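You operate a simulated robot arm through the tools that you are given. There is no shell and no other tool. Be economical: measure what you need, move in short steps, check, and stop when the job is done.

You run a simulated robot arm. Do the job below in one go: nothing can be reset, and whatever is moved stays where it is left.

## Task
Put things in order on the top of the dressing table. At the end: the white sponge stands where the small orange bottle (marked "NAIL OIL") stood; the clear measuring cup stands where the grey sponge stood; the grey sponge stands where the black hair clip stood; the black hair clip stands on top of the black diffuser; the small orange bottle stands where the clear measuring cup stood; whatever was shut is shut again. Leave all else as you found it, and nothing knocked over.

The check looks at the end state, three seconds after you hand in, the way a careful person would. Anything else that was tipped, shoved, dropped, spilled or broken makes it a failure.

## Robot
A 6-joint arm with a two-finger parallel gripper, fixed in place. Base frame: the origin is at the foot of the arm, x ahead of it, y to its left, z up; the work surface is at about z = 0.76. Units: m, rad, N and s.
With the tool pointing down near the work surface it reaches from about 0.3 to 0.74 m from the base axis. Its first joint turns from -1.152 to 1.152 rad. Payload 2.45 kg.
The TCP is the grasp point between the finger pads, 0.024 m short of the fingertips. In the tool frame z runs along the fingers and y along their closing line. Largest opening 0.068 m; finger width 0.017, thickness 0.01; the body of the gripper, 0.04 by 0.07 m, starts 0.041 m behind the TCP.
Orientation is that of the tool frame in the base frame, as a unit quaternion [w, x, y, z]. With the fingers straight down and closing along the base's y, the tool's x points along the base's -x, its y along +y and its z along -z.

## Interface
- The arm moves only by the tool send_rows. Its argument "deltas" is a list of rows, each a list of 7 numbers: the turn, a rotation vector about the tool's x, y, z in rad, then the shift along the tool's x, y, z in m, then the gripper command, from -1 (fully open) to 1 (shut), values between in proportion. In form: [[rx, ry, rz, dx, dy, dz, claw], ...]. A call has 1 to 8 rows; each row shifts and turns the commanded pose from where the row before left it, along the tool's axes as they then stand. Rows are played at 5 a second. More than 0.05 m and 0.15 rad between two rows, or a gripper value outside its range, and nothing of the call is played. A pose out of reach is approached as far as the arm can. The call stops where the force on the tool passes 40 N (or 10 N more than at its start, if that is more) or the arm is blocked; 0.2 s more then pass. The fingers move at their own pace (about 0.108 m/s each) and stop on an object; they squeeze with about 28 N. The grip force told is the motor's: it shows also when the fingers shut on nothing. Time passes only in rows, and 0.2 s behind the last, so rows that do not move let the fingers close. The reply holds the time, the measured pose of the TCP, the force on the tool along the base axes, the opening and the grip force, in the units named above and with some noise, with the torque about the TCP (base axes, N m) and any sound that the robot's microphone picked up.
- Cameras (640 x 400 px; columns grow to the right, rows downward): "scene" is fixed at [0.1744, 0.4391, 1.4421]; the picture's right is [-0.52, -0.86, 0.00], its down [-0.66, 0.40, -0.63] and it looks along [0.54, -0.33, -0.78] (base axes); focal length 322 px, centre (320, 200). "wrist" rides on the gripper at [0.084, 0.011, -0.075] in the tool frame; the picture's right is [-0.13, 0.99, 0.00], its down [-0.60, -0.08, -0.79] and it looks along [-0.79, -0.10, 0.61] (tool axes); focal length 251 px, centre (320, 200). There is no depth. A picture from a camera that has moved, and an enlarged one, comes with that camera's place and axes in the base frame and with its lens.
- capture(camera): a new picture of that camera. The clock stands still meanwhile.
- zoom(camera, box): a new picture of the part [left, top, right, bottom] of that camera's present view, enlarged. The clock stands still meanwhile.
- job_done(): hands the job in; it is judged then, once.

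Go step by step. Nothing tells you positions but the pictures and the camera data: compare them with the known pose of the tool, close in by small moves and look again before you grip or let go. The budget is 120 turns and 64 pictures, counting those below and the enlarged ones. Unless the task says otherwise, let go and move clear before handing in, and close with one line.

The tools are called after "Emit:" by a JSON object that holds its "api" and its "payload". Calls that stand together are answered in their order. send_rows: Moves the arm, as the interface text tells. Its arguments: {"type":"object","properties":{"deltas":{"type":"array","items":{"type":"array","items":{"type":"number"}}}},"required":["deltas"]} The other tools are called the same way: capture (camera) takes a picture; zoom (camera, box) takes an enlarged picture of a part of a camera's view; job_done () hands the job in.

At the start:

```text
time_s: 0.0
position: [0.4855, -0.0652, 1.0588]
tool_rot: [0.001, 0.0, 1.0, 0.001]
contact_force: [0.0, -0.1, -0.3]
wrist_torque: [-0.01, 0.01, -0.03]
finger_gap: 0.0682
grasp_force: 0.1
```

scene: 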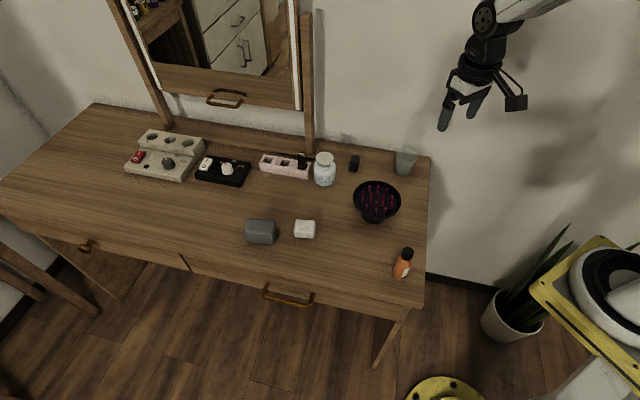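
wrist: 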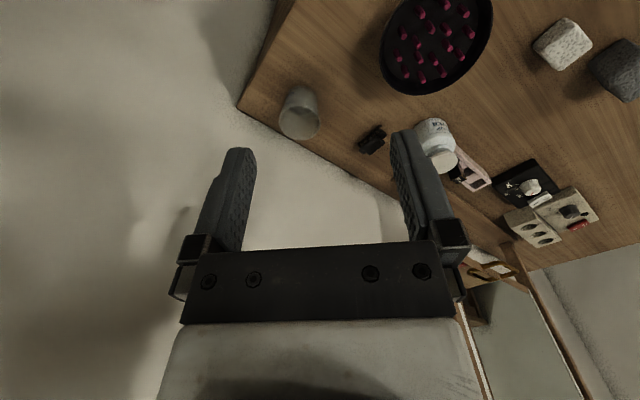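

The clip is near (0.69, 0.00), the diffuser near (0.53, 0.06), the cup near (0.61, -0.11), the grey sponge near (0.62, 0.33), the white sponge near (0.57, 0.24) and the bottle near (0.36, 0.11). I'll zoom in to measure them better.

Emit:
{"api": "zoom", "payload": {"camera": "scene", "box": [310, 130, 440, 230]}}

Emit:
{"api": "zoom", "payload": {"camera": "scene", "box": [230, 200, 430, 300]}}

Emit:
{"api": "zoom", "payload": {"camera": "wrist", "box": [240, 0, 500, 200]}}

```text
4.00 times, centred on (375, 180) of scene
camera zoom: at [0.1744, 0.4391, 1.4421], right [-0.52, -0.86, 0.0], down [-0.66, 0.4, -0.63], along [0.54, -0.33, -0.78], focal length 1287 px, centre (100, 280)
```

zoom: 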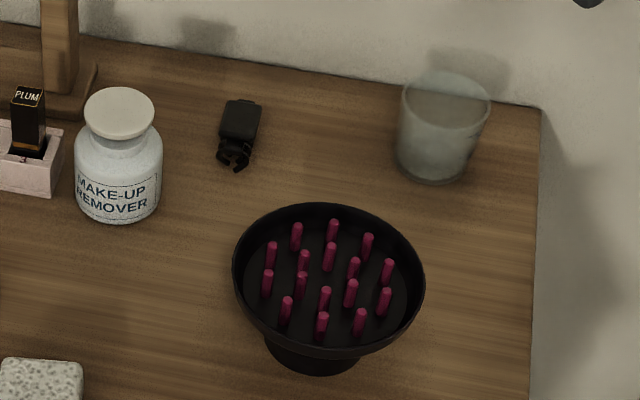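

```text
3.20 times, centred on (330, 250) of scene
camera zoom: at [0.1744, 0.4391, 1.4421], right [-0.52, -0.86, 0.0], down [-0.66, 0.4, -0.63], along [0.54, -0.33, -0.78], focal length 1030 px, centre (288, 40)
```

zoom: 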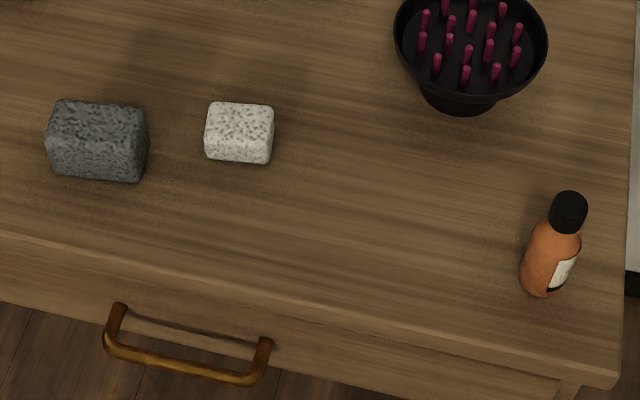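

```text
2.00 times, centred on (370, 100) of wrist
camera zoom: at [0.4018, -0.0553, 1.1336], right [0.13, 0.99, 0.0], down [0.6, -0.08, 0.79], along [0.79, -0.1, -0.61], focal length 503 px, centre (220, 400)
```

zoom: 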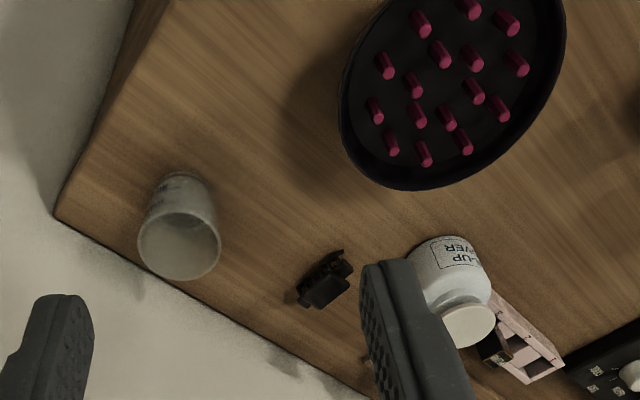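

The table is turned about 45° in the base frame. I'll move near the clip first, with the tool yawed to line up with the table.

Emit:
{"api": "send_rows", "payload": {"deltas": [[0, 0, 0, -0.029, 0.011, 0.018, -1], [0, 0, 0, -0.029, 0.011, 0.018, -1], [0, 0, 0, -0.029, 0.011, 0.018, -1], [0, 0, 0, -0.029, 0.011, 0.018, -1], [0, 0, 0, -0.029, 0.011, 0.018, -1], [0, 0, 0, -0.029, 0.011, 0.018, -1], [0, 0, 0.131, 0, 0, 0, -1], [0, 0, 0.131, 0, 0, 0, -1]]}}

Emit:
{"api": "send_rows", "payload": {"deltas": [[0, 0, 0.131, 0, 0, 0, -1], [0, 0, 0.131, 0, 0, 0, -1], [0, 0, 0.131, 0, 0, 0, -1], [0, 0, 0.131, 0, 0, 0, -1]]}}

Emit:
{"api": "capture", "payload": {"camera": "wrist"}}

```text
time_s: 1.8
position: [0.6598, 0.0008, 0.9509]
tool_rot: [0.001, 0.131, 0.991, 0.0]
contact_force: [0.1, -0.2, 0.5]
wrist_torque: [0.01, 0.0, 0.02]
finger_gap: 0.068
grasp_force: 0.1
```

```text
time_s: 2.8
position: [0.6606, 0.001, 0.9504]
tool_rot: [0.001, 0.385, 0.923, 0.0]
contact_force: [-0.2, -0.6, 1.0]
wrist_torque: [-0.01, 0.01, -0.04]
finger_gap: 0.0679
grasp_force: 0.1
```

```text
58 pictures are left
camera wrist: at [0.6083, 0.0671, 1.0258], right [0.79, 0.61, 0.0], down [0.37, -0.48, 0.79], along [0.48, -0.63, -0.61], focal length 251 px, centre (320, 200)
```

wrist: 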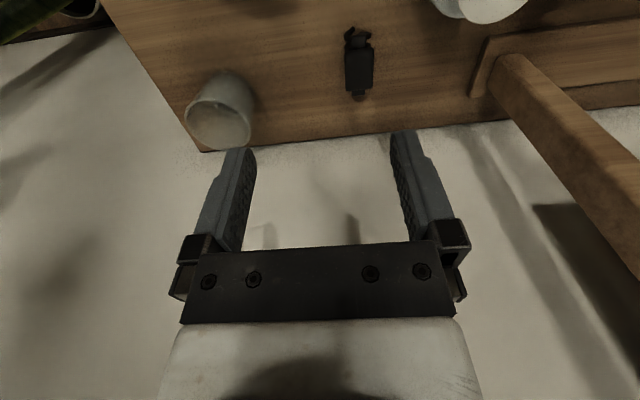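

Emit:
{"api": "zoom", "payload": {"camera": "wrist", "box": [310, 0, 410, 110]}}

```text
3.64 times, centred on (360, 55) of wrist
camera zoom: at [0.6083, 0.0671, 1.0258], right [0.79, 0.61, 0.0], down [0.37, -0.48, 0.79], along [0.48, -0.63, -0.61], focal length 914 px, centre (174, 727)
```

zoom: 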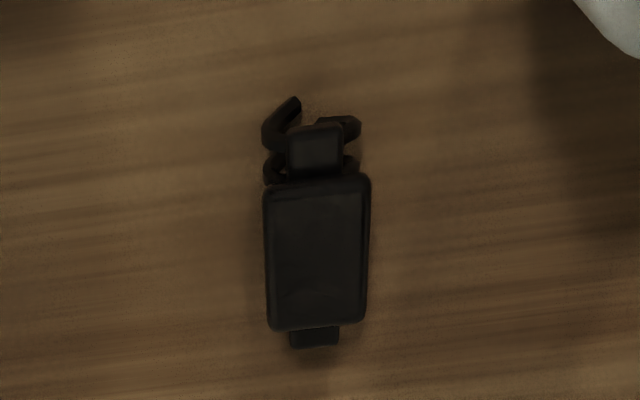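

Emit:
{"api": "send_rows", "payload": {"deltas": [[0, 0, 0, -0.0105, 0.01, 0.04, -1], [0, 0, 0, -0.0105, 0.01, 0.04, -1], [0, 0, 0, -0.0104, 0.01, 0.035, -1]]}}

Emit:
{"api": "capture", "payload": {"camera": "wrist"}}

```text
time_s: 3.6
position: [0.7035, 0.004, 0.8348]
tool_rot: [0.001, 0.384, 0.923, 0.0]
contact_force: [-0.2, -0.5, 0.6]
wrist_torque: [-0.01, 0.0, 0.0]
finger_gap: 0.0682
grasp_force: 0.0
```

```text
56 pictures are left
camera wrist: at [0.6509, 0.0703, 0.9083], right [0.79, 0.61, 0.0], down [0.37, -0.48, 0.79], along [0.48, -0.63, -0.61], focal length 251 px, centre (320, 200)
```

wrist: 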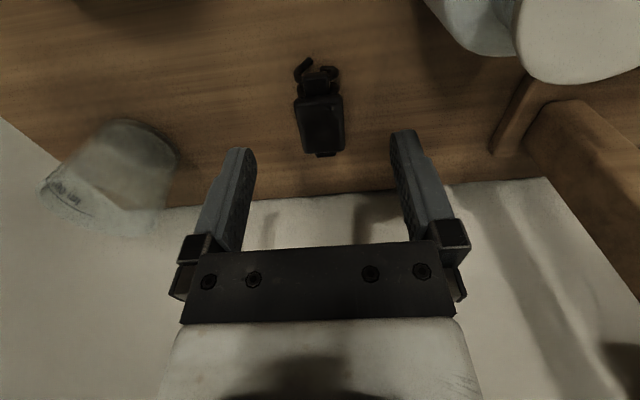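

The clip sits centred between the fingers. I'll lower, grip and lift it.

Emit:
{"api": "send_rows", "payload": {"deltas": [[0, 0, 0, 0, 0, 0.022, -1], [0, 0, 0, -0.001, 0, 0.022, -1], [0, 0, 0, 0, 0, 0, 1], [0, 0, 0, 0, 0, 0, 1], [0, 0, 0, 0, 0, 0, 1]]}}

Emit:
{"api": "send_rows", "payload": {"deltas": [[0, 0, 0, 0, 0, -0.03, 1], [0, 0, 0, 0, 0, -0.04, 1], [0, 0, 0, 0, 0, -0.04, 1]]}}

Emit:
{"api": "capture", "payload": {"camera": "scene"}}

```text
time_s: 4.8
position: [0.7032, -0.0002, 0.7902]
tool_rot: [0.001, 0.382, 0.924, 0.001]
contact_force: [0.0, -1.0, 0.2]
wrist_torque: [-0.04, -0.02, 0.01]
finger_gap: 0.0287
grasp_force: 28.6
```

```text
time_s: 5.6
position: [0.7062, -0.0017, 0.8997]
tool_rot: [0.0, 0.383, 0.924, 0.0]
contact_force: [-0.2, -0.5, -0.2]
wrist_torque: [-0.01, 0.03, -0.01]
finger_gap: 0.0287
grasp_force: 27.9
```

```text
55 pictures are left
```

scene: 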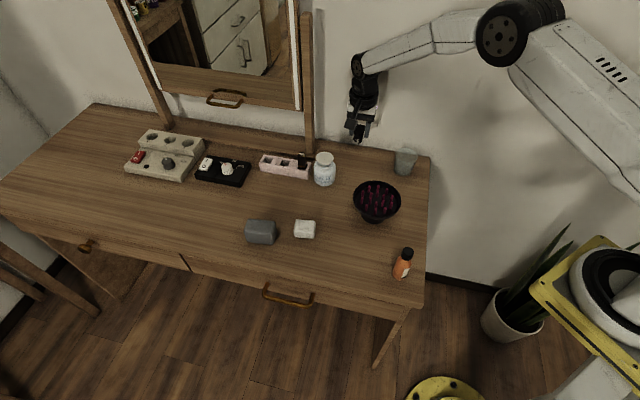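

Emit:
{"api": "send_rows", "payload": {"deltas": [[0, 0, 0, 0.034, -0.0165, -0.01, 1], [0, 0, 0, 0.034, -0.0165, -0.01, 1], [0, 0, 0, 0.034, -0.0165, -0.01, 1], [0, 0, 0, 0.034, -0.0165, 0, 1], [0, 0, 0, 0.034, -0.0165, 0, 1]]}}

Emit:
{"api": "capture", "payload": {"camera": "wrist"}}

Emit:
{"api": "zoom", "payload": {"camera": "scene", "box": [320, 110, 450, 230]}}

```text
time_s: 6.8
position: [0.5252, 0.0596, 0.931]
tool_rot: [0.001, 0.383, 0.924, 0.001]
contact_force: [0.0, -0.2, -0.4]
wrist_torque: [0.01, 0.0, 0.0]
finger_gap: 0.0287
grasp_force: 27.6
```

```text
54 pictures are left
camera wrist: at [0.4733, 0.1259, 1.004], right [0.79, 0.61, 0.0], down [0.37, -0.48, 0.79], along [0.48, -0.63, -0.61], focal length 251 px, centre (320, 200)
```

wrist: 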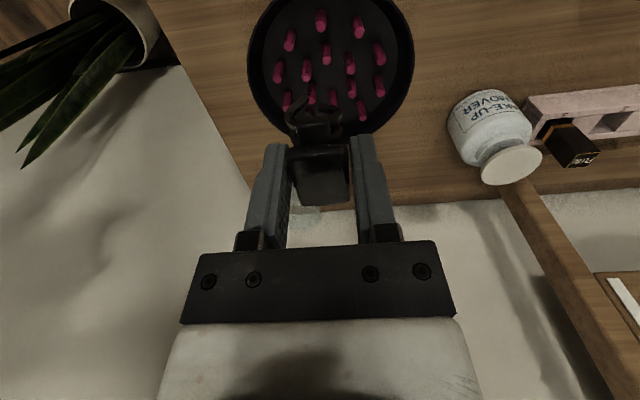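

```text
3.33 times, centred on (385, 170) of scene
camera zoom: at [0.1744, 0.439, 1.4421], right [-0.52, -0.86, 0.0], down [-0.66, 0.4, -0.63], along [0.54, -0.33, -0.78], focal length 1072 px, centre (103, 300)
```

zoom: 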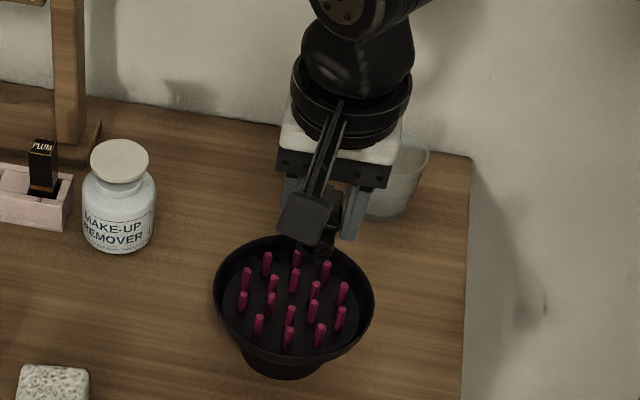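

Emit:
{"api": "send_rows", "payload": {"deltas": [[0, 0, 0, -0.0123, 0.0037, 0.02, 1], [0, 0, 0, 0, 0, 0.025, 1], [0, 0, 0, 0, 0, 0.015, 1]]}}

Emit:
{"api": "capture", "payload": {"camera": "wrist"}}

Emit:
{"api": "zoom", "payload": {"camera": "scene", "box": [320, 140, 430, 230]}}

```text
time_s: 7.6
position: [0.5377, 0.0561, 0.8721]
tool_rot: [0.001, 0.382, 0.924, 0.001]
contact_force: [1.1, 0.7, 0.8]
wrist_torque: [0.02, 0.0, -0.02]
finger_gap: 0.0287
grasp_force: 27.8
```

```text
52 pictures are left
camera wrist: at [0.4841, 0.1227, 0.9464], right [0.79, 0.61, 0.0], down [0.37, -0.48, 0.79], along [0.48, -0.63, -0.61], focal length 251 px, centre (320, 200)
```

wrist: 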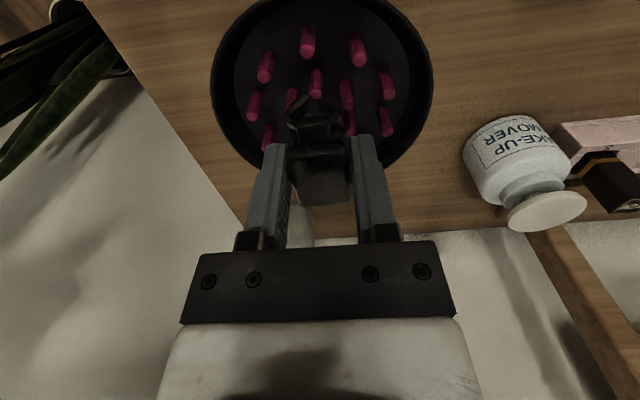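

```text
4.44 times, centred on (375, 185) of scene
camera zoom: at [0.1744, 0.4391, 1.4421], right [-0.52, -0.86, 0.0], down [-0.66, 0.4, -0.63], along [0.54, -0.33, -0.78], focal length 1430 px, centre (76, 267)
```

zoom: 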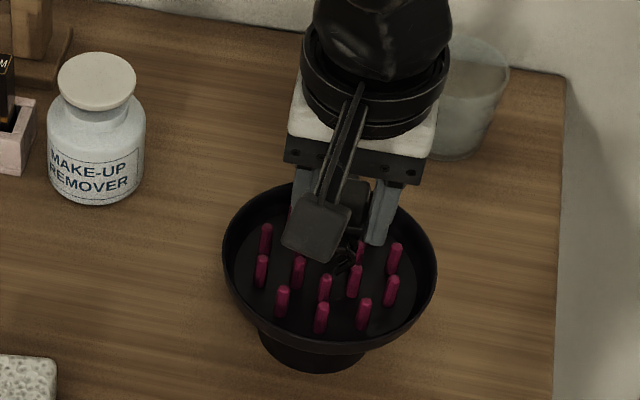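

Emit:
{"api": "send_rows", "payload": {"deltas": [[0, 0, 0, 0.003, -0.001, 0.015, 1], [0, 0, 0, 0, 0, 0.01, 1], [0, 0, 0, 0, 0, 0, 1]]}}

Emit:
{"api": "capture", "payload": {"camera": "wrist"}}

```text
time_s: 8.4
position: [0.5357, 0.0574, 0.8478]
tool_rot: [0.003, 0.384, 0.923, 0.002]
contact_force: [-1.2, -2.6, 21.7]
wrist_torque: [-0.13, 0.02, 0.01]
finger_gap: 0.029
grasp_force: 28.0
```

```text
50 pictures are left
camera wrist: at [0.4834, 0.1234, 0.922], right [0.79, 0.61, 0.01], down [0.37, -0.48, 0.8], along [0.49, -0.63, -0.61], focal length 251 px, centre (320, 200)
```

wrist: 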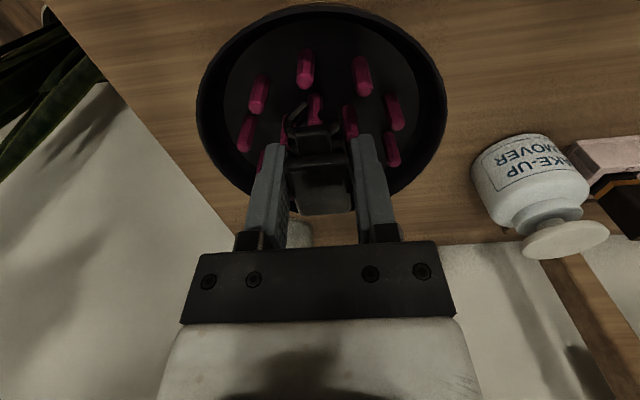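

The clip is in contact with the pegs. I'll ease off slightly and open part way.

Emit:
{"api": "send_rows", "payload": {"deltas": [[0, 0, 0, 0, 0, -0.002, 1], [0, 0, 0, 0, 0, 0, 1]]}}

```text
time_s: 9.0
position: [0.5335, 0.0579, 0.8492]
tool_rot: [0.0, 0.383, 0.924, 0.0]
contact_force: [1.1, 0.5, 4.4]
wrist_torque: [-0.04, -0.13, 0.02]
finger_gap: 0.0288
grasp_force: 28.3
```

Emit:
{"api": "send_rows", "payload": {"deltas": [[0, 0, 0, 0, 0, 0, 0.1], [0, 0, 0, 0, 0, 0, -0.3], [0, 0, 0, 0, 0, 0, -0.5]]}}

Emit:
{"api": "send_rows", "payload": {"deltas": [[0, 0, 0, 0, 0, -0.015, -0.5], [0, 0, 0, 0, 0, -0.03, -0.5], [0, 0, 0, 0, 0, -0.04, -0.5], [0, 0, 0, 0, 0, -0.04, -1]]}}

Emit:
{"api": "capture", "payload": {"camera": "wrist"}}

Emit:
{"api": "zoom", "payload": {"camera": "scene", "box": [320, 140, 430, 230]}}

```text
time_s: 9.8
position: [0.5349, 0.0575, 0.8488]
tool_rot: [0.001, 0.383, 0.924, 0.0]
contact_force: [-1.0, -0.7, -0.3]
wrist_torque: [0.02, -0.01, 0.03]
finger_gap: 0.051
grasp_force: 0.1
```

```text
time_s: 10.8
position: [0.5328, 0.0589, 0.9742]
tool_rot: [0.0, 0.383, 0.924, 0.0]
contact_force: [0.1, 0.1, 0.2]
wrist_torque: [0.02, 0.03, -0.02]
finger_gap: 0.0681
grasp_force: 0.1
```

```text
49 pictures are left
camera wrist: at [0.4809, 0.1244, 1.0486], right [0.79, 0.61, 0.0], down [0.37, -0.48, 0.79], along [0.48, -0.63, -0.61], focal length 251 px, centre (320, 200)
```

wrist: 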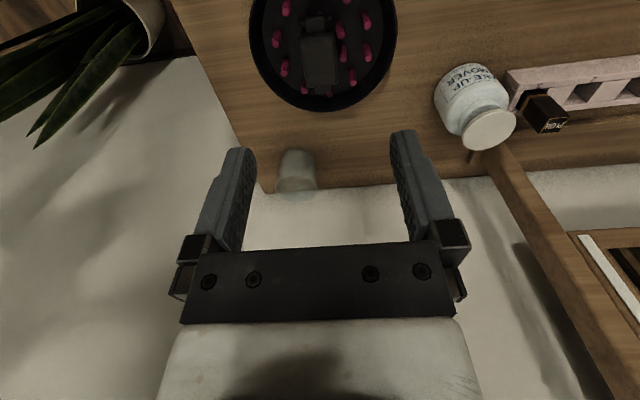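

```text
4.44 times, centred on (375, 185) of scene
camera zoom: at [0.1744, 0.439, 1.4421], right [-0.52, -0.86, 0.0], down [-0.66, 0.4, -0.63], along [0.54, -0.33, -0.78], focal length 1430 px, centre (76, 267)
```

zoom: 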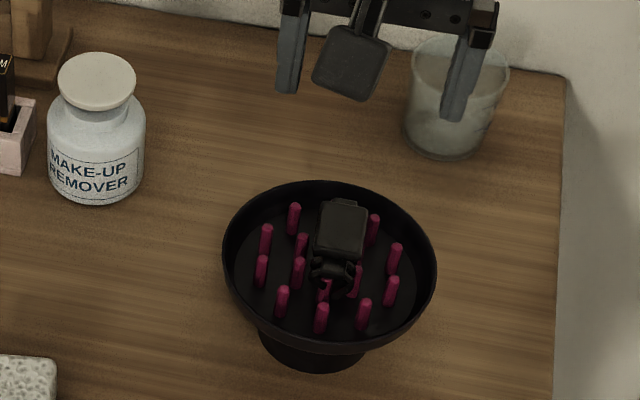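

The clip is now on the diffuser. Next comes the grey sponge: I'll move over it and turn the fingers to its short side.

Emit:
{"api": "send_rows", "payload": {"deltas": [[0, 0, 0, 0.0188, 0.0368, 0.004, -1], [0, 0, 0, 0.0188, 0.0368, 0.004, -1], [0, 0, 0, 0.0188, 0.0368, 0.004, -1], [0, 0, 0, 0.0188, 0.0368, 0.004, -1], [0, 0, 0, 0.0188, 0.0368, 0.004, -1], [0, 0, 0, 0.0188, 0.0368, 0.004, -1], [0, 0, 0, 0.0188, 0.0368, 0.004, -1]]}}

Emit:
{"api": "send_rows", "payload": {"deltas": [[0, 0, -0.143, 0, 0, 0, -1], [0, 0, -0.143, 0, 0, 0, -1], [0, 0, -0.143, 0, 0, 0, -1], [0, 0, -0.143, 0, 0, 0, -1], [0, 0, -0.143, 0, 0, 0, -1], [0, 0, -0.143, 0, 0, 0, -1]]}}

Emit:
{"api": "send_rows", "payload": {"deltas": [[0, 0, -0.143, 0, 0, 0, -1], [0, 0, -0.143, 0, 0, 0, -1], [0, 0, -0.143, 0, 0, 0, -1], [0, 0, -0.143, 0, 0, 0, -1], [0, 0, -0.141, 0, 0, 0, -1], [0, 0, 0, 0, 0, 0, -1]]}}

Emit:
{"api": "capture", "payload": {"camera": "wrist"}}

```text
time_s: 12.4
position: [0.6246, 0.3366, 0.9485]
tool_rot: [0.0, 0.383, 0.924, 0.0]
contact_force: [0.8, -0.3, 1.0]
wrist_torque: [-0.01, 0.01, 0.01]
finger_gap: 0.0679
grasp_force: 0.1
```

```text
time_s: 13.8
position: [0.625, 0.332, 0.9487]
tool_rot: [0.001, -0.038, 0.999, 0.0]
contact_force: [0.6, -0.5, 0.7]
wrist_torque: [0.02, 0.01, 0.02]
finger_gap: 0.0682
grasp_force: 0.1
```

```text
time_s: 15.2
position: [0.6242, 0.332, 0.9464]
tool_rot: [0.001, -0.382, 0.924, -0.001]
contact_force: [0.0, 0.1, -0.2]
wrist_torque: [-0.02, 0.0, 0.0]
finger_gap: 0.0679
grasp_force: 0.0
```

```text
47 pictures are left
camera wrist: at [0.556, 0.2791, 1.0205], right [-0.61, 0.79, 0.0], down [0.48, 0.37, 0.79], along [0.63, 0.48, -0.61], focal length 251 px, centre (320, 200)
```

wrist: 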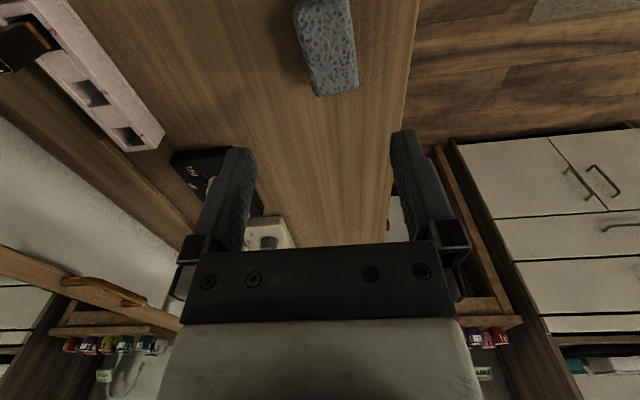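

Emit:
{"api": "send_rows", "payload": {"deltas": [[0, 0, -0.07, 0.0014, 0.004, 0.035, -1], [0, 0, 0, 0, 0, 0.035, -1], [0, 0, 0, 0, 0, 0.026, -1], [0, 0, 0, 0, 0, 0, -1]]}}

Emit:
{"api": "capture", "payload": {"camera": "wrist"}}

```text
time_s: 16.2
position: [0.6215, 0.3327, 0.8492]
tool_rot: [0.001, -0.414, 0.91, 0.0]
contact_force: [-0.7, 0.1, -0.1]
wrist_torque: [0.0, 0.05, -0.01]
finger_gap: 0.068
grasp_force: 0.1
```

```text
46 pictures are left
camera wrist: at [0.5572, 0.2753, 0.9234], right [-0.66, 0.75, 0.0], down [0.45, 0.4, 0.79], along [0.6, 0.53, -0.61], focal length 251 px, centre (320, 200)
```

wrist: 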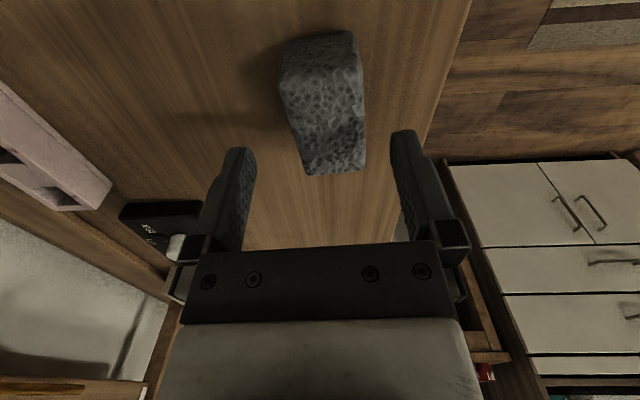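

Emit:
{"api": "send_rows", "payload": {"deltas": [[0, 0, -0.015, -0.0045, 0.0039, 0.029, -1], [0, 0, 0, 0, 0, 0.03, -1], [0, 0, 0, 0, 0, 0, 1], [0, 0, 0, 0, 0, 0, 1], [0, 0, 0, 0, 0, 0, 1]]}}

```text
time_s: 17.4
position: [0.6185, 0.3386, 0.7926]
tool_rot: [0.002, -0.421, 0.907, 0.001]
contact_force: [-0.1, 0.0, 0.4]
wrist_torque: [0.01, 0.03, -0.01]
finger_gap: 0.0409
grasp_force: 27.7
```

Grey sponge gripped, and its spot recorded as about (0.620, 0.338). I'll lift it and carry it to the clip's spot at (0.705, 0.0).

Emit:
{"api": "send_rows", "payload": {"deltas": [[0, 0, 0, 0, 0, -0.03, 1], [0, 0, 0, 0, 0, -0.045, 1], [0, 0, 0, 0, 0, -0.045, 1], [0, 0, 0, 0, 0, -0.04, 1]]}}

Emit:
{"api": "send_rows", "payload": {"deltas": [[0, 0, 0, 0.0254, -0.0356, 0, 1], [0, 0, 0, 0.0254, -0.0356, 0, 1], [0, 0, 0, 0.0254, -0.0356, 0, 1], [0, 0, 0, 0.0254, -0.0356, 0, 1], [0, 0, 0, 0.0254, -0.0356, 0, 1], [0, 0, 0, 0.0254, -0.0356, 0, 1], [0, 0, 0, 0.0254, -0.0356, 0, 1], [0, 0, 0, 0.0254, -0.0356, 0, 1]]}}

Emit:
{"api": "capture", "payload": {"camera": "wrist"}}

Emit:
{"api": "capture", "payload": {"camera": "scene"}}

```text
time_s: 18.4
position: [0.6234, 0.3375, 0.9496]
tool_rot: [0.0, -0.421, 0.907, 0.0]
contact_force: [0.8, 0.2, 0.4]
wrist_torque: [0.0, 0.03, 0.0]
finger_gap: 0.0409
grasp_force: 27.9
```

```text
time_s: 20.2
position: [0.709, -0.0005, 0.9532]
tool_rot: [0.0, -0.421, 0.907, 0.0]
contact_force: [-0.1, -0.7, -0.5]
wrist_torque: [0.03, 0.01, 0.01]
finger_gap: 0.0408
grasp_force: 28.0
```

```text
45 pictures are left
camera wrist: at [0.6458, -0.0583, 1.0261], right [-0.67, 0.74, 0.0], down [0.45, 0.41, 0.79], along [0.59, 0.53, -0.61], focal length 251 px, centre (320, 200)
```

wrist: 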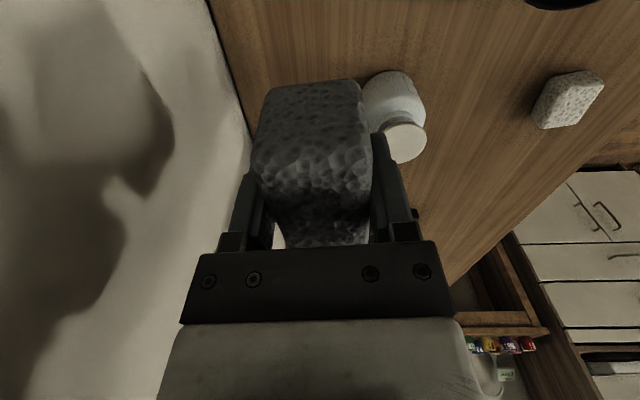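

```text
44 pictures are left
```

scene: 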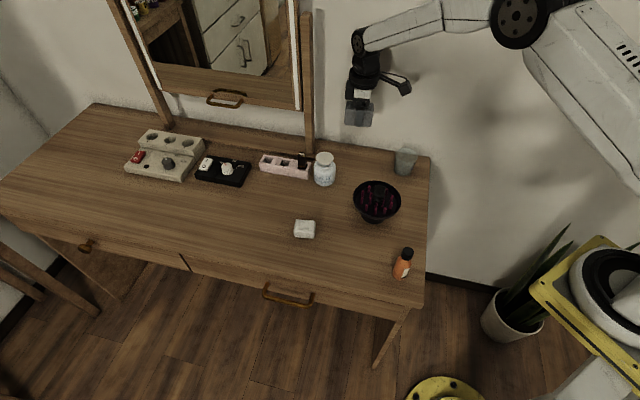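

Emit:
{"api": "send_rows", "payload": {"deltas": [[0, 0, 0, 0.0026, 0.003, 0.04, 1], [0, 0, 0, 0, 0, 0.045, 1], [0, 0, 0, 0, 0, 0.04, 1], [0, 0, 0, 0, 0, 0.02, 1], [0, 0, 0, 0, 0, 0.01, 1], [0, 0, 0, 0, 0, 0, 1]]}}

Emit:
{"api": "zoom", "payload": {"camera": "scene", "box": [290, 100, 440, 220]}}

```text
time_s: 21.6
position: [0.7035, 0.001, 0.7969]
tool_rot: [0.001, -0.421, 0.907, 0.0]
contact_force: [0.0, 0.5, -0.7]
wrist_torque: [-0.04, 0.01, 0.0]
finger_gap: 0.0407
grasp_force: 27.4
```

```text
3.33 times, centred on (365, 160) of scene
camera zoom: at [0.1744, 0.4391, 1.4421], right [-0.52, -0.86, 0.0], down [-0.66, 0.4, -0.63], along [0.54, -0.33, -0.78], focal length 1072 px, centre (170, 333)
```

zoom: 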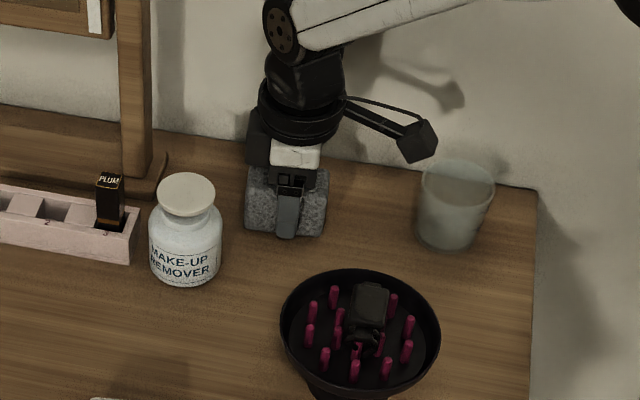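

Emit:
{"api": "send_rows", "payload": {"deltas": [[0, 0, 0, 0, 0, 0.003, 1], [0, 0, 0, 0, 0, 0.001, 1], [0, 0, 0, 0, 0, 0, 0]]}}

Emit:
{"api": "send_rows", "payload": {"deltas": [[0, 0, 0, 0, 0, 0, -0.6], [0, 0, 0, 0, 0, 0, -0.6], [0, 0, 0, 0, 0, -0.03, -0.6], [0, 0, 0, 0, 0, -0.045, -0.6], [0, 0, 0, 0, 0, -0.045, -1], [0, 0, 0, 0, 0, -0.045, -1]]}}

Emit:
{"api": "zoom", "payload": {"camera": "scene", "box": [290, 100, 440, 220]}}

```text
time_s: 22.4
position: [0.7036, -0.0003, 0.7937]
tool_rot: [0.001, -0.422, 0.907, -0.001]
contact_force: [0.1, -0.8, 0.3]
wrist_torque: [-0.01, 0.03, 0.0]
finger_gap: 0.0407
grasp_force: 27.9
```

```text
time_s: 23.8
position: [0.7012, 0.0003, 0.957]
tool_rot: [0.001, -0.421, 0.907, 0.0]
contact_force: [-1.1, 0.9, 0.5]
wrist_torque: [-0.02, 0.02, -0.01]
finger_gap: 0.0678
grasp_force: 0.0
```

```text
3.33 times, centred on (365, 160) of scene
camera zoom: at [0.1744, 0.439, 1.4421], right [-0.52, -0.86, 0.0], down [-0.66, 0.4, -0.63], along [0.54, -0.33, -0.78], focal length 1072 px, centre (170, 333)
```

zoom: 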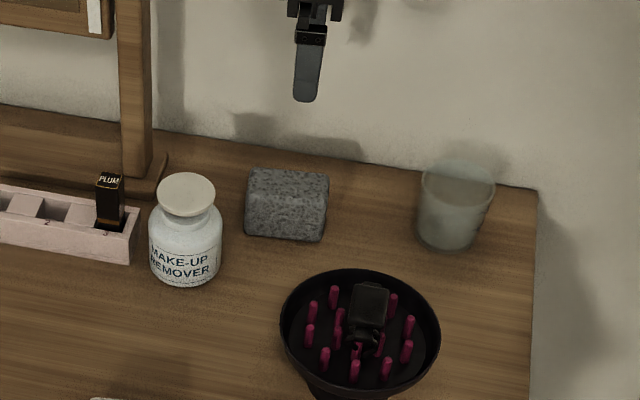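

Grey sponge is placed. Next is the cup, near (0.612, -0.114) with the rim at about z 0.83. I'll move above it and check the centring.

Emit:
{"api": "send_rows", "payload": {"deltas": [[0, 0, 0, 0.036, -0.0014, 0, -1], [0, 0, 0, 0.036, -0.0014, 0, -1], [0, 0, 0, 0.036, -0.0014, 0, -1], [0, 0, 0, 0.0365, -0.0014, 0, -1], [0, 0, 0, 0, 0, 0.025, -1], [0, 0, 0, 0, 0, 0.02, -1], [0, 0, 0, 0, 0, 0, -1]]}}

Emit:
{"api": "capture", "payload": {"camera": "wrist"}}

Emit:
{"api": "zoom", "payload": {"camera": "scene", "box": [350, 100, 470, 200]}}

```text
time_s: 25.4
position: [0.6136, -0.1144, 0.9149]
tool_rot: [0.001, -0.421, 0.907, -0.001]
contact_force: [0.3, -0.4, -0.6]
wrist_torque: [-0.01, -0.01, 0.06]
finger_gap: 0.0681
grasp_force: 0.1
```

```text
41 pictures are left
camera wrist: at [0.5505, -0.1723, 0.9887], right [-0.67, 0.74, 0.0], down [0.45, 0.41, 0.79], along [0.59, 0.53, -0.61], focal length 251 px, centre (320, 200)
```

wrist: 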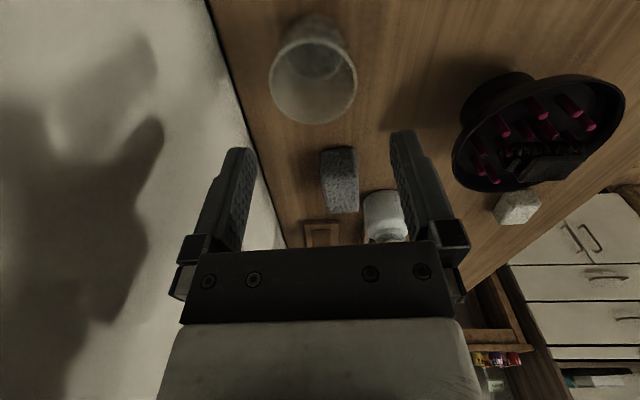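

```text
4.00 times, centred on (410, 150) of scene
camera zoom: at [0.1744, 0.439, 1.4421], right [-0.52, -0.86, 0.0], down [-0.66, 0.4, -0.63], along [0.54, -0.33, -0.78], focal length 1287 px, centre (-40, 400)
```

zoom: 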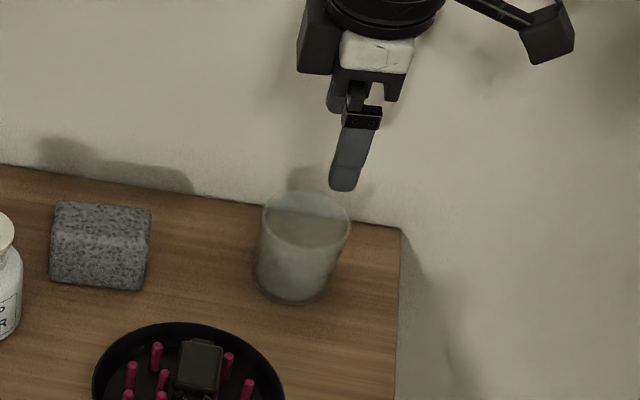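

Emit:
{"api": "send_rows", "payload": {"deltas": [[0, 0, 0, 0.004, -0.005, 0.02, -1], [0, 0, 0, 0, 0, 0.02, -1], [0, 0, 0, 0, 0, 0, -1]]}}

Emit:
{"api": "capture", "payload": {"camera": "wrist"}}

```text
time_s: 26.2
position: [0.6167, -0.121, 0.8745]
tool_rot: [0.002, -0.421, 0.907, -0.001]
contact_force: [0.4, -1.0, -0.2]
wrist_torque: [-0.01, 0.06, 0.0]
finger_gap: 0.068
grasp_force: 0.1
```

```text
39 pictures are left
camera wrist: at [0.5529, -0.1792, 0.948], right [-0.67, 0.74, 0.0], down [0.45, 0.41, 0.79], along [0.59, 0.53, -0.61], focal length 251 px, centre (320, 200)
```

wrist: 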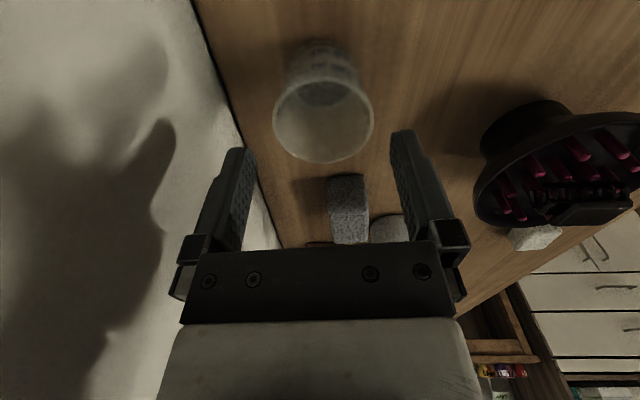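

Emit:
{"api": "zoom", "payload": {"camera": "wrist", "box": [230, 30, 420, 170]}}

```text
2.86 times, centred on (325, 100) of wrist
camera zoom: at [0.5529, -0.1792, 0.948], right [-0.67, 0.74, 0.0], down [0.45, 0.41, 0.79], along [0.59, 0.53, -0.61], focal length 718 px, centre (306, 486)
```

zoom: 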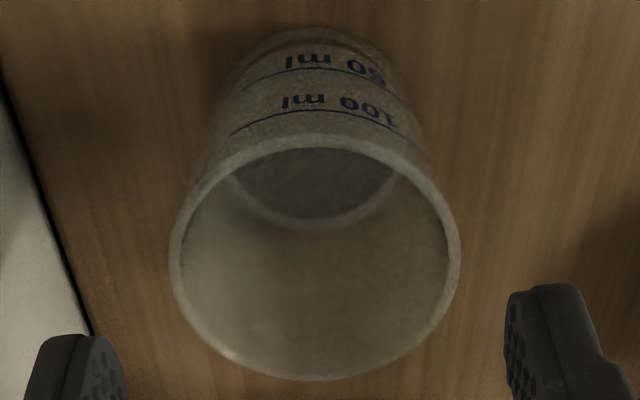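

The cup is centred between the fingers within about 1 mm, with about 5 mm clearance each side. I'll descend slowly.

Emit:
{"api": "send_rows", "payload": {"deltas": [[0, 0, 0, 0, 0.0005, 0.015, -1], [0, 0, 0, 0, 0, 0.015, -1], [0, 0, 0, 0, 0, 0.015, -1], [0, 0, 0, 0, 0, 0.015, -1], [0, 0, 0, 0, 0, 0.012, -1], [0, 0, 0, 0, 0, 0, -1]]}}

Emit:
{"api": "capture", "payload": {"camera": "wrist"}}

```text
time_s: 27.6
position: [0.6139, -0.1185, 0.7993]
tool_rot: [0.002, -0.421, 0.907, -0.001]
contact_force: [-0.3, 0.0, -0.2]
wrist_torque: [-0.03, 0.01, 0.02]
finger_gap: 0.0682
grasp_force: 0.0
```

```text
37 pictures are left
camera wrist: at [0.5514, -0.177, 0.8741], right [-0.67, 0.74, 0.0], down [0.45, 0.41, 0.79], along [0.59, 0.53, -0.61], focal length 251 px, centre (320, 200)
```

wrist: 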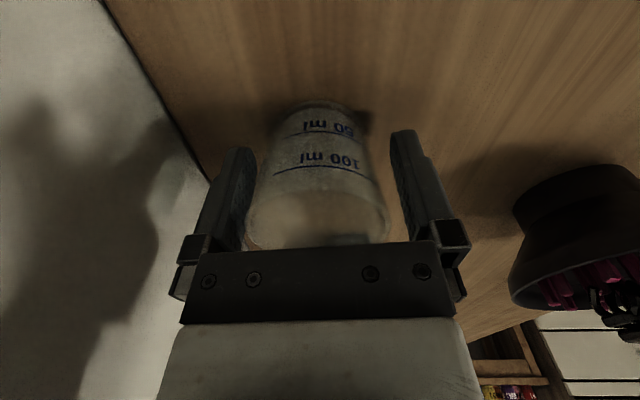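

Emit:
{"api": "send_rows", "payload": {"deltas": [[0, 0, 0, 0, 0, 0, -0.75], [0, 0, 0, 0, 0, 0, -0.6], [0, 0, 0, 0, 0, 0, -0.3], [0, 0, 0, 0, 0, 0, 0]]}}

```text
time_s: 28.6
position: [0.6145, -0.1183, 0.8006]
tool_rot: [0.001, -0.421, 0.907, -0.001]
contact_force: [-0.2, 0.2, -0.1]
wrist_torque: [-0.01, -0.03, 0.03]
finger_gap: 0.0577
grasp_force: 28.1
```

Emit:
{"api": "send_rows", "payload": {"deltas": [[0, 0, 0, 0, 0, -0.02, 0], [0, 0, 0, 0, 0, -0.04, 0], [0, 0, 0, 0, 0, -0.04, 0], [0, 0, 0, 0, 0, -0.04, 0], [0, 0, 0, 0, 0, -0.03, 0]]}}

Emit:
{"api": "send_rows", "payload": {"deltas": [[0, 0, 0, -0.0352, 0.029, 0, 0], [0, 0, 0, -0.0352, 0.029, 0, 0], [0, 0, 0, -0.0352, 0.029, 0, 0], [0, 0, 0, -0.0352, 0.029, 0, 0], [0, 0, 0, -0.0352, 0.029, 0, 0]]}}

Emit:
{"api": "send_rows", "payload": {"deltas": [[0, 0, 0, -0.0352, 0.029, 0, 0], [0, 0, 0, -0.0352, 0.029, 0, 0], [0, 0, 0, -0.0352, 0.029, 0, 0], [0, 0, 0, -0.0352, 0.029, 0, 0], [0, 0, 0, -0.0352, 0.029, 0, 0], [0, 0, 0, 0, 0, 0, 0]]}}

Emit:
{"api": "capture", "payload": {"camera": "scene"}}

```text
time_s: 29.8
position: [0.6119, -0.1198, 0.9733]
tool_rot: [0.0, -0.421, 0.907, 0.0]
contact_force: [-0.2, 0.5, -0.6]
wrist_torque: [0.02, 0.02, -0.03]
finger_gap: 0.0575
grasp_force: 28.1
```

```text
time_s: 31.0
position: [0.6188, 0.1068, 0.9667]
tool_rot: [0.001, -0.421, 0.907, 0.0]
contact_force: [0.0, 0.4, 0.7]
wrist_torque: [-0.03, -0.02, 0.02]
finger_gap: 0.0576
grasp_force: 27.3
```

```text
time_s: 32.4
position: [0.6224, 0.3362, 0.9681]
tool_rot: [0.0, -0.42, 0.907, -0.001]
contact_force: [-0.2, -0.6, -0.7]
wrist_torque: [-0.02, 0.0, 0.02]
finger_gap: 0.0576
grasp_force: 27.8
```

```text
36 pictures are left
```

scene: 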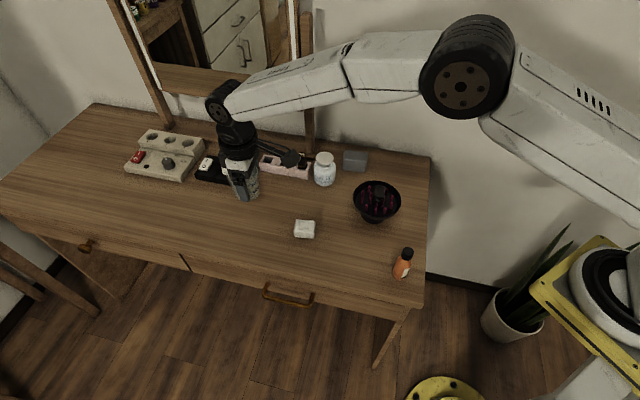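

Emit:
{"api": "send_rows", "payload": {"deltas": [[0, 0, 0, 0, 0, 0.04, 0], [0, 0, 0, 0, 0, 0.04, 0], [0, 0, 0, 0, 0, 0.04, 0], [0, 0, 0, 0, 0, 0.03, 0], [0, 0, 0, 0, 0, 0.012, 0], [0, 0, 0, 0, 0, 0, 0]]}}

Emit:
{"api": "send_rows", "payload": {"deltas": [[0, 0, 0, 0, 0, 0.002, 0], [0, 0, 0, 0, 0, 0.002, 0], [0, 0, 0, 0, 0, 0, 0]]}}

Emit:
{"api": "zoom", "payload": {"camera": "scene", "box": [200, 150, 340, 260]}}

```text
time_s: 33.8
position: [0.6221, 0.3362, 0.8069]
tool_rot: [0.001, -0.421, 0.907, -0.001]
contact_force: [0.4, -0.3, -0.6]
wrist_torque: [-0.01, 0.0, 0.03]
finger_gap: 0.0576
grasp_force: 27.5
```

```text
time_s: 34.6
position: [0.6217, 0.3367, 0.8046]
tool_rot: [0.001, -0.421, 0.907, -0.001]
contact_force: [-0.2, 0.1, -0.1]
wrist_torque: [0.01, -0.02, -0.03]
finger_gap: 0.0576
grasp_force: 28.4
```

```text
3.64 times, centred on (270, 205) of scene
camera zoom: at [0.1744, 0.4391, 1.4421], right [-0.52, -0.86, 0.0], down [-0.66, 0.4, -0.63], along [0.54, -0.33, -0.78], focal length 1170 px, centre (502, 182)
```

zoom: 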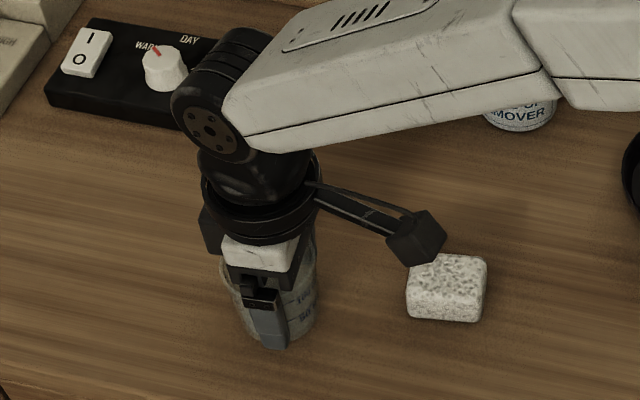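

Emit:
{"api": "send_rows", "payload": {"deltas": [[0, 0, 0, 0, 0, 0.002, 0], [0, 0, 0, 0, 0, 0.001, 0], [0, 0, 0, 0, 0, 0, 0]]}}

```text
time_s: 35.4
position: [0.6211, 0.3375, 0.8018]
tool_rot: [0.001, -0.421, 0.907, -0.001]
contact_force: [-0.2, -0.3, -0.1]
wrist_torque: [0.01, 0.01, -0.02]
finger_gap: 0.0575
grasp_force: 28.7
```

Emit:
{"api": "send_rows", "payload": {"deltas": [[0, 0, 0, 0, 0, 0.001, 0], [0, 0, 0, 0, 0, 0, 0]]}}

```text
time_s: 36.0
position: [0.6203, 0.3371, 0.8005]
tool_rot: [0.001, -0.421, 0.907, -0.001]
contact_force: [-0.4, 1.2, -0.4]
wrist_torque: [0.01, -0.02, 0.0]
finger_gap: 0.0577
grasp_force: 27.6
```

Height now matches the grip height, so I'll release slowly and rise.

Emit:
{"api": "send_rows", "payload": {"deltas": [[0, 0, 0, 0, 0, 0, -0.72], [0, 0, 0, 0, 0, 0, -0.85], [0, 0, 0, 0, 0, 0, -1], [0, 0, 0, 0, 0, 0, -1], [0, 0, 0, 0, 0, -0.015, -1]]}}

Emit:
{"api": "send_rows", "payload": {"deltas": [[0, 0, 0, 0, 0, -0.02, -1], [0, 0, 0, 0, 0, -0.03, -1], [0, 0, 0, 0, 0, -0.04, -1], [0, 0, 0, 0, 0, -0.04, -1]]}}

Emit:
{"api": "zoom", "payload": {"camera": "scene", "box": [200, 150, 340, 260]}}

```text
time_s: 37.2
position: [0.6213, 0.3357, 0.8146]
tool_rot: [0.001, -0.421, 0.907, -0.001]
contact_force: [0.4, 0.2, 0.2]
wrist_torque: [0.0, 0.03, -0.03]
finger_gap: 0.0679
grasp_force: 0.1
```

```text
time_s: 38.2
position: [0.62, 0.3363, 0.9469]
tool_rot: [0.0, -0.421, 0.907, 0.0]
contact_force: [0.4, 0.0, 0.0]
wrist_torque: [0.03, 0.01, 0.01]
finger_gap: 0.0679
grasp_force: 0.1
```

```text
3.64 times, centred on (270, 205) of scene
camera zoom: at [0.1744, 0.439, 1.4421], right [-0.52, -0.86, 0.0], down [-0.66, 0.4, -0.63], along [0.54, -0.33, -0.78], focal length 1170 px, centre (502, 182)
```

zoom: 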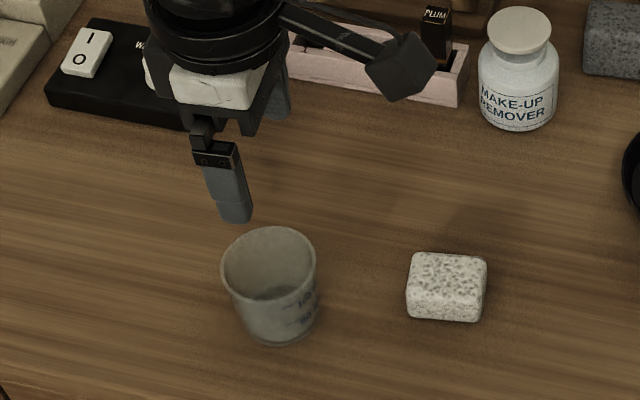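

The cup stands at the grey spot. Next is the bottle near (0.361, 0.111), about 0.11 m tall.

Emit:
{"api": "send_rows", "payload": {"deltas": [[0, 0, 0, 0.0425, 0.0067, -0.002, -1], [0, 0, 0, 0.0425, 0.0067, -0.002, -1], [0, 0, 0, 0.0425, 0.0067, -0.002, -1], [0, 0, 0, 0.0425, 0.0067, -0.002, -1], [0, 0, 0, 0.0425, 0.0067, -0.002, -1], [0, 0, 0, 0.0425, 0.0067, -0.002, -1], [0, 0, 0, 0.0425, 0.0067, -0.002, -1], [0, 0, 0, 0.0425, 0.0067, -0.002, -1]]}}

Emit:
{"api": "capture", "payload": {"camera": "wrist"}}

Emit:
{"api": "capture", "payload": {"camera": "scene"}}

```text
time_s: 40.0
position: [0.3595, 0.1103, 0.9572]
tool_rot: [0.001, -0.421, 0.907, -0.001]
contact_force: [-0.2, -0.2, -0.7]
wrist_torque: [-0.01, 0.0, -0.01]
finger_gap: 0.0681
grasp_force: 0.1
```

```text
33 pictures are left
camera wrist: at [0.2961, 0.053, 1.0315], right [-0.67, 0.74, 0.0], down [0.45, 0.41, 0.79], along [0.59, 0.54, -0.61], focal length 251 px, centre (320, 200)
```

wrist: 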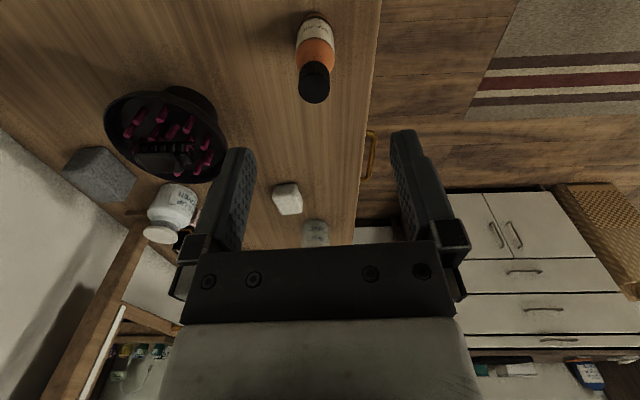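

```text
32 pictures are left
```

scene: 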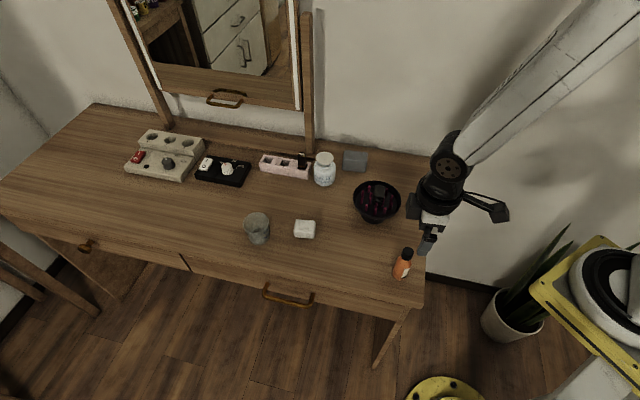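

Emit:
{"api": "send_rows", "payload": {"deltas": [[0, 0, 0, -0.0034, -0.0056, 0.02, -1], [0, 0, 0, 0, 0, 0.02, -1], [0, 0, 0, 0, 0, 0.01, -1], [0, 0, 0, 0, 0, 0, -1]]}}

Emit:
{"api": "capture", "payload": {"camera": "wrist"}}

Emit:
{"api": "zoom", "payload": {"camera": "scene", "box": [360, 210, 460, 290]}}

```text
time_s: 41.0
position: [0.3674, 0.1115, 0.9099]
tool_rot: [0.001, -0.421, 0.907, -0.001]
contact_force: [-0.3, -0.9, 0.5]
wrist_torque: [-0.01, -0.01, -0.01]
finger_gap: 0.0678
grasp_force: 0.1
```

```text
31 pictures are left
camera wrist: at [0.3033, 0.0525, 0.984], right [-0.67, 0.74, 0.0], down [0.45, 0.41, 0.79], along [0.59, 0.53, -0.61], focal length 251 px, centre (320, 200)
```

wrist: 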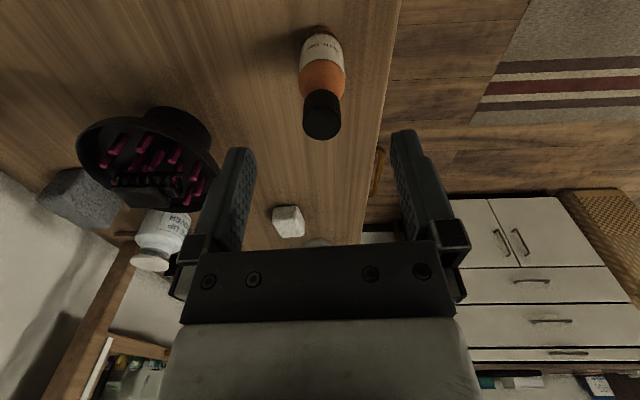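

```text
5.00 times, centred on (410, 250) of scene
camera zoom: at [0.1744, 0.4391, 1.4421], right [-0.52, -0.86, 0.0], down [-0.66, 0.4, -0.63], along [0.54, -0.33, -0.78], focal length 1609 px, centre (-130, -50)
```

zoom: 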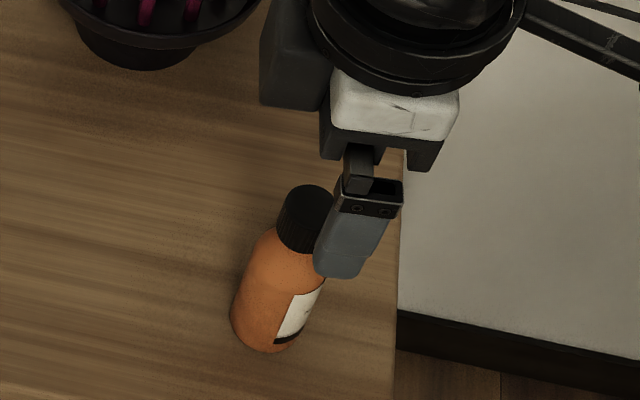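

Emit:
{"api": "send_rows", "payload": {"deltas": [[0, 0, 0, 0, 0, 0.025, -1], [0, 0, 0, 0, 0, 0.02, -1], [0, 0, 0, 0, 0, 0.012, -1], [0, 0, 0, 0, 0, 0, -1]]}}

Emit:
{"api": "zoom", "payload": {"camera": "wrist", "box": [220, 50, 420, 250]}}

Emit:
{"api": "zoom", "payload": {"camera": "scene", "box": [360, 210, 460, 290]}}

```text
time_s: 42.0
position: [0.3663, 0.1108, 0.8541]
tool_rot: [0.001, -0.422, 0.907, -0.001]
contact_force: [-0.4, -0.9, 0.2]
wrist_torque: [0.03, -0.03, 0.0]
finger_gap: 0.0679
grasp_force: 0.0
```

```text
2.00 times, centred on (320, 150) of wrist
camera zoom: at [0.3038, 0.052, 0.9284], right [-0.67, 0.74, 0.0], down [0.45, 0.41, 0.79], along [0.59, 0.53, -0.61], focal length 503 px, centre (320, 300)
```

zoom: 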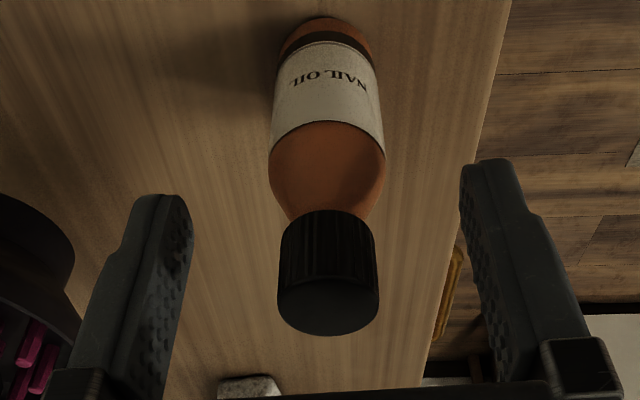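

```text
5.00 times, centred on (410, 250) of scene
camera zoom: at [0.1744, 0.4391, 1.4421], right [-0.52, -0.86, 0.0], down [-0.66, 0.4, -0.63], along [0.54, -0.33, -0.78], focal length 1609 px, centre (-130, -50)
```

zoom: 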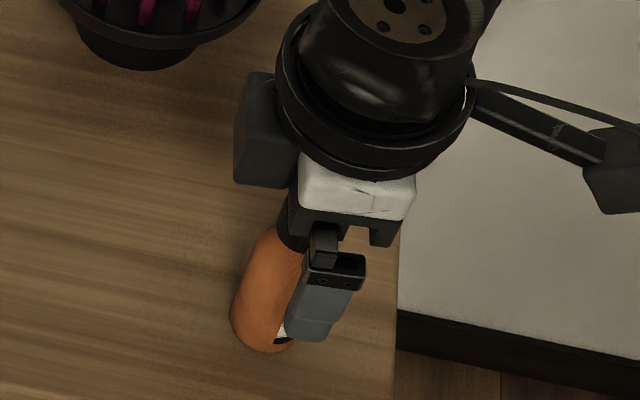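

Emit:
{"api": "send_rows", "payload": {"deltas": [[0, 0, 0, 0, 0, 0, 0], [0, 0, 0, 0, 0, 0, 0.5], [0, 0, 0, 0, 0, 0, 1], [0, 0, 0, 0, 0, 0, 1]]}}

Emit:
{"api": "send_rows", "payload": {"deltas": [[0, 0, 0, 0, 0, -0.02, 1], [0, 0, 0, 0, 0, -0.04, 1], [0, 0, 0, 0, 0, -0.04, 1], [0, 0, 0, 0, 0, -0.03, 1]]}}

Emit:
{"api": "capture", "payload": {"camera": "wrist"}}

```text
time_s: 43.0
position: [0.3667, 0.1099, 0.8543]
tool_rot: [0.001, -0.421, 0.907, -0.001]
contact_force: [0.8, -0.9, 0.6]
wrist_torque: [0.02, 0.01, 0.03]
finger_gap: 0.0229
grasp_force: 27.9
```

```text
time_s: 44.0
position: [0.3652, 0.1116, 0.9862]
tool_rot: [0.001, -0.42, 0.907, 0.0]
contact_force: [0.8, 0.0, -0.3]
wrist_torque: [-0.02, -0.02, -0.03]
finger_gap: 0.0226
grasp_force: 27.9
```

```text
27 pictures are left
camera wrist: at [0.3027, 0.0534, 1.0611], right [-0.67, 0.74, 0.0], down [0.45, 0.41, 0.79], along [0.59, 0.53, -0.61], focal length 251 px, centre (320, 200)
```

wrist: 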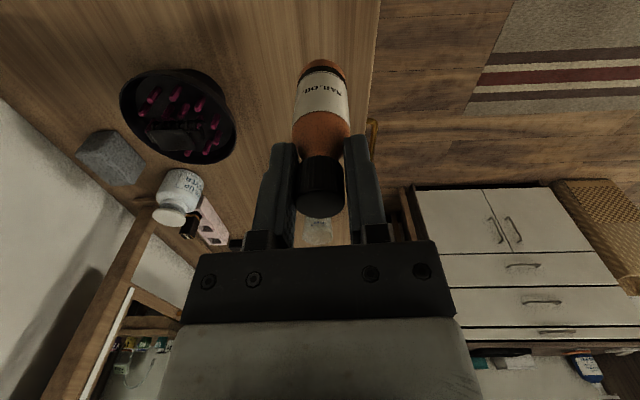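

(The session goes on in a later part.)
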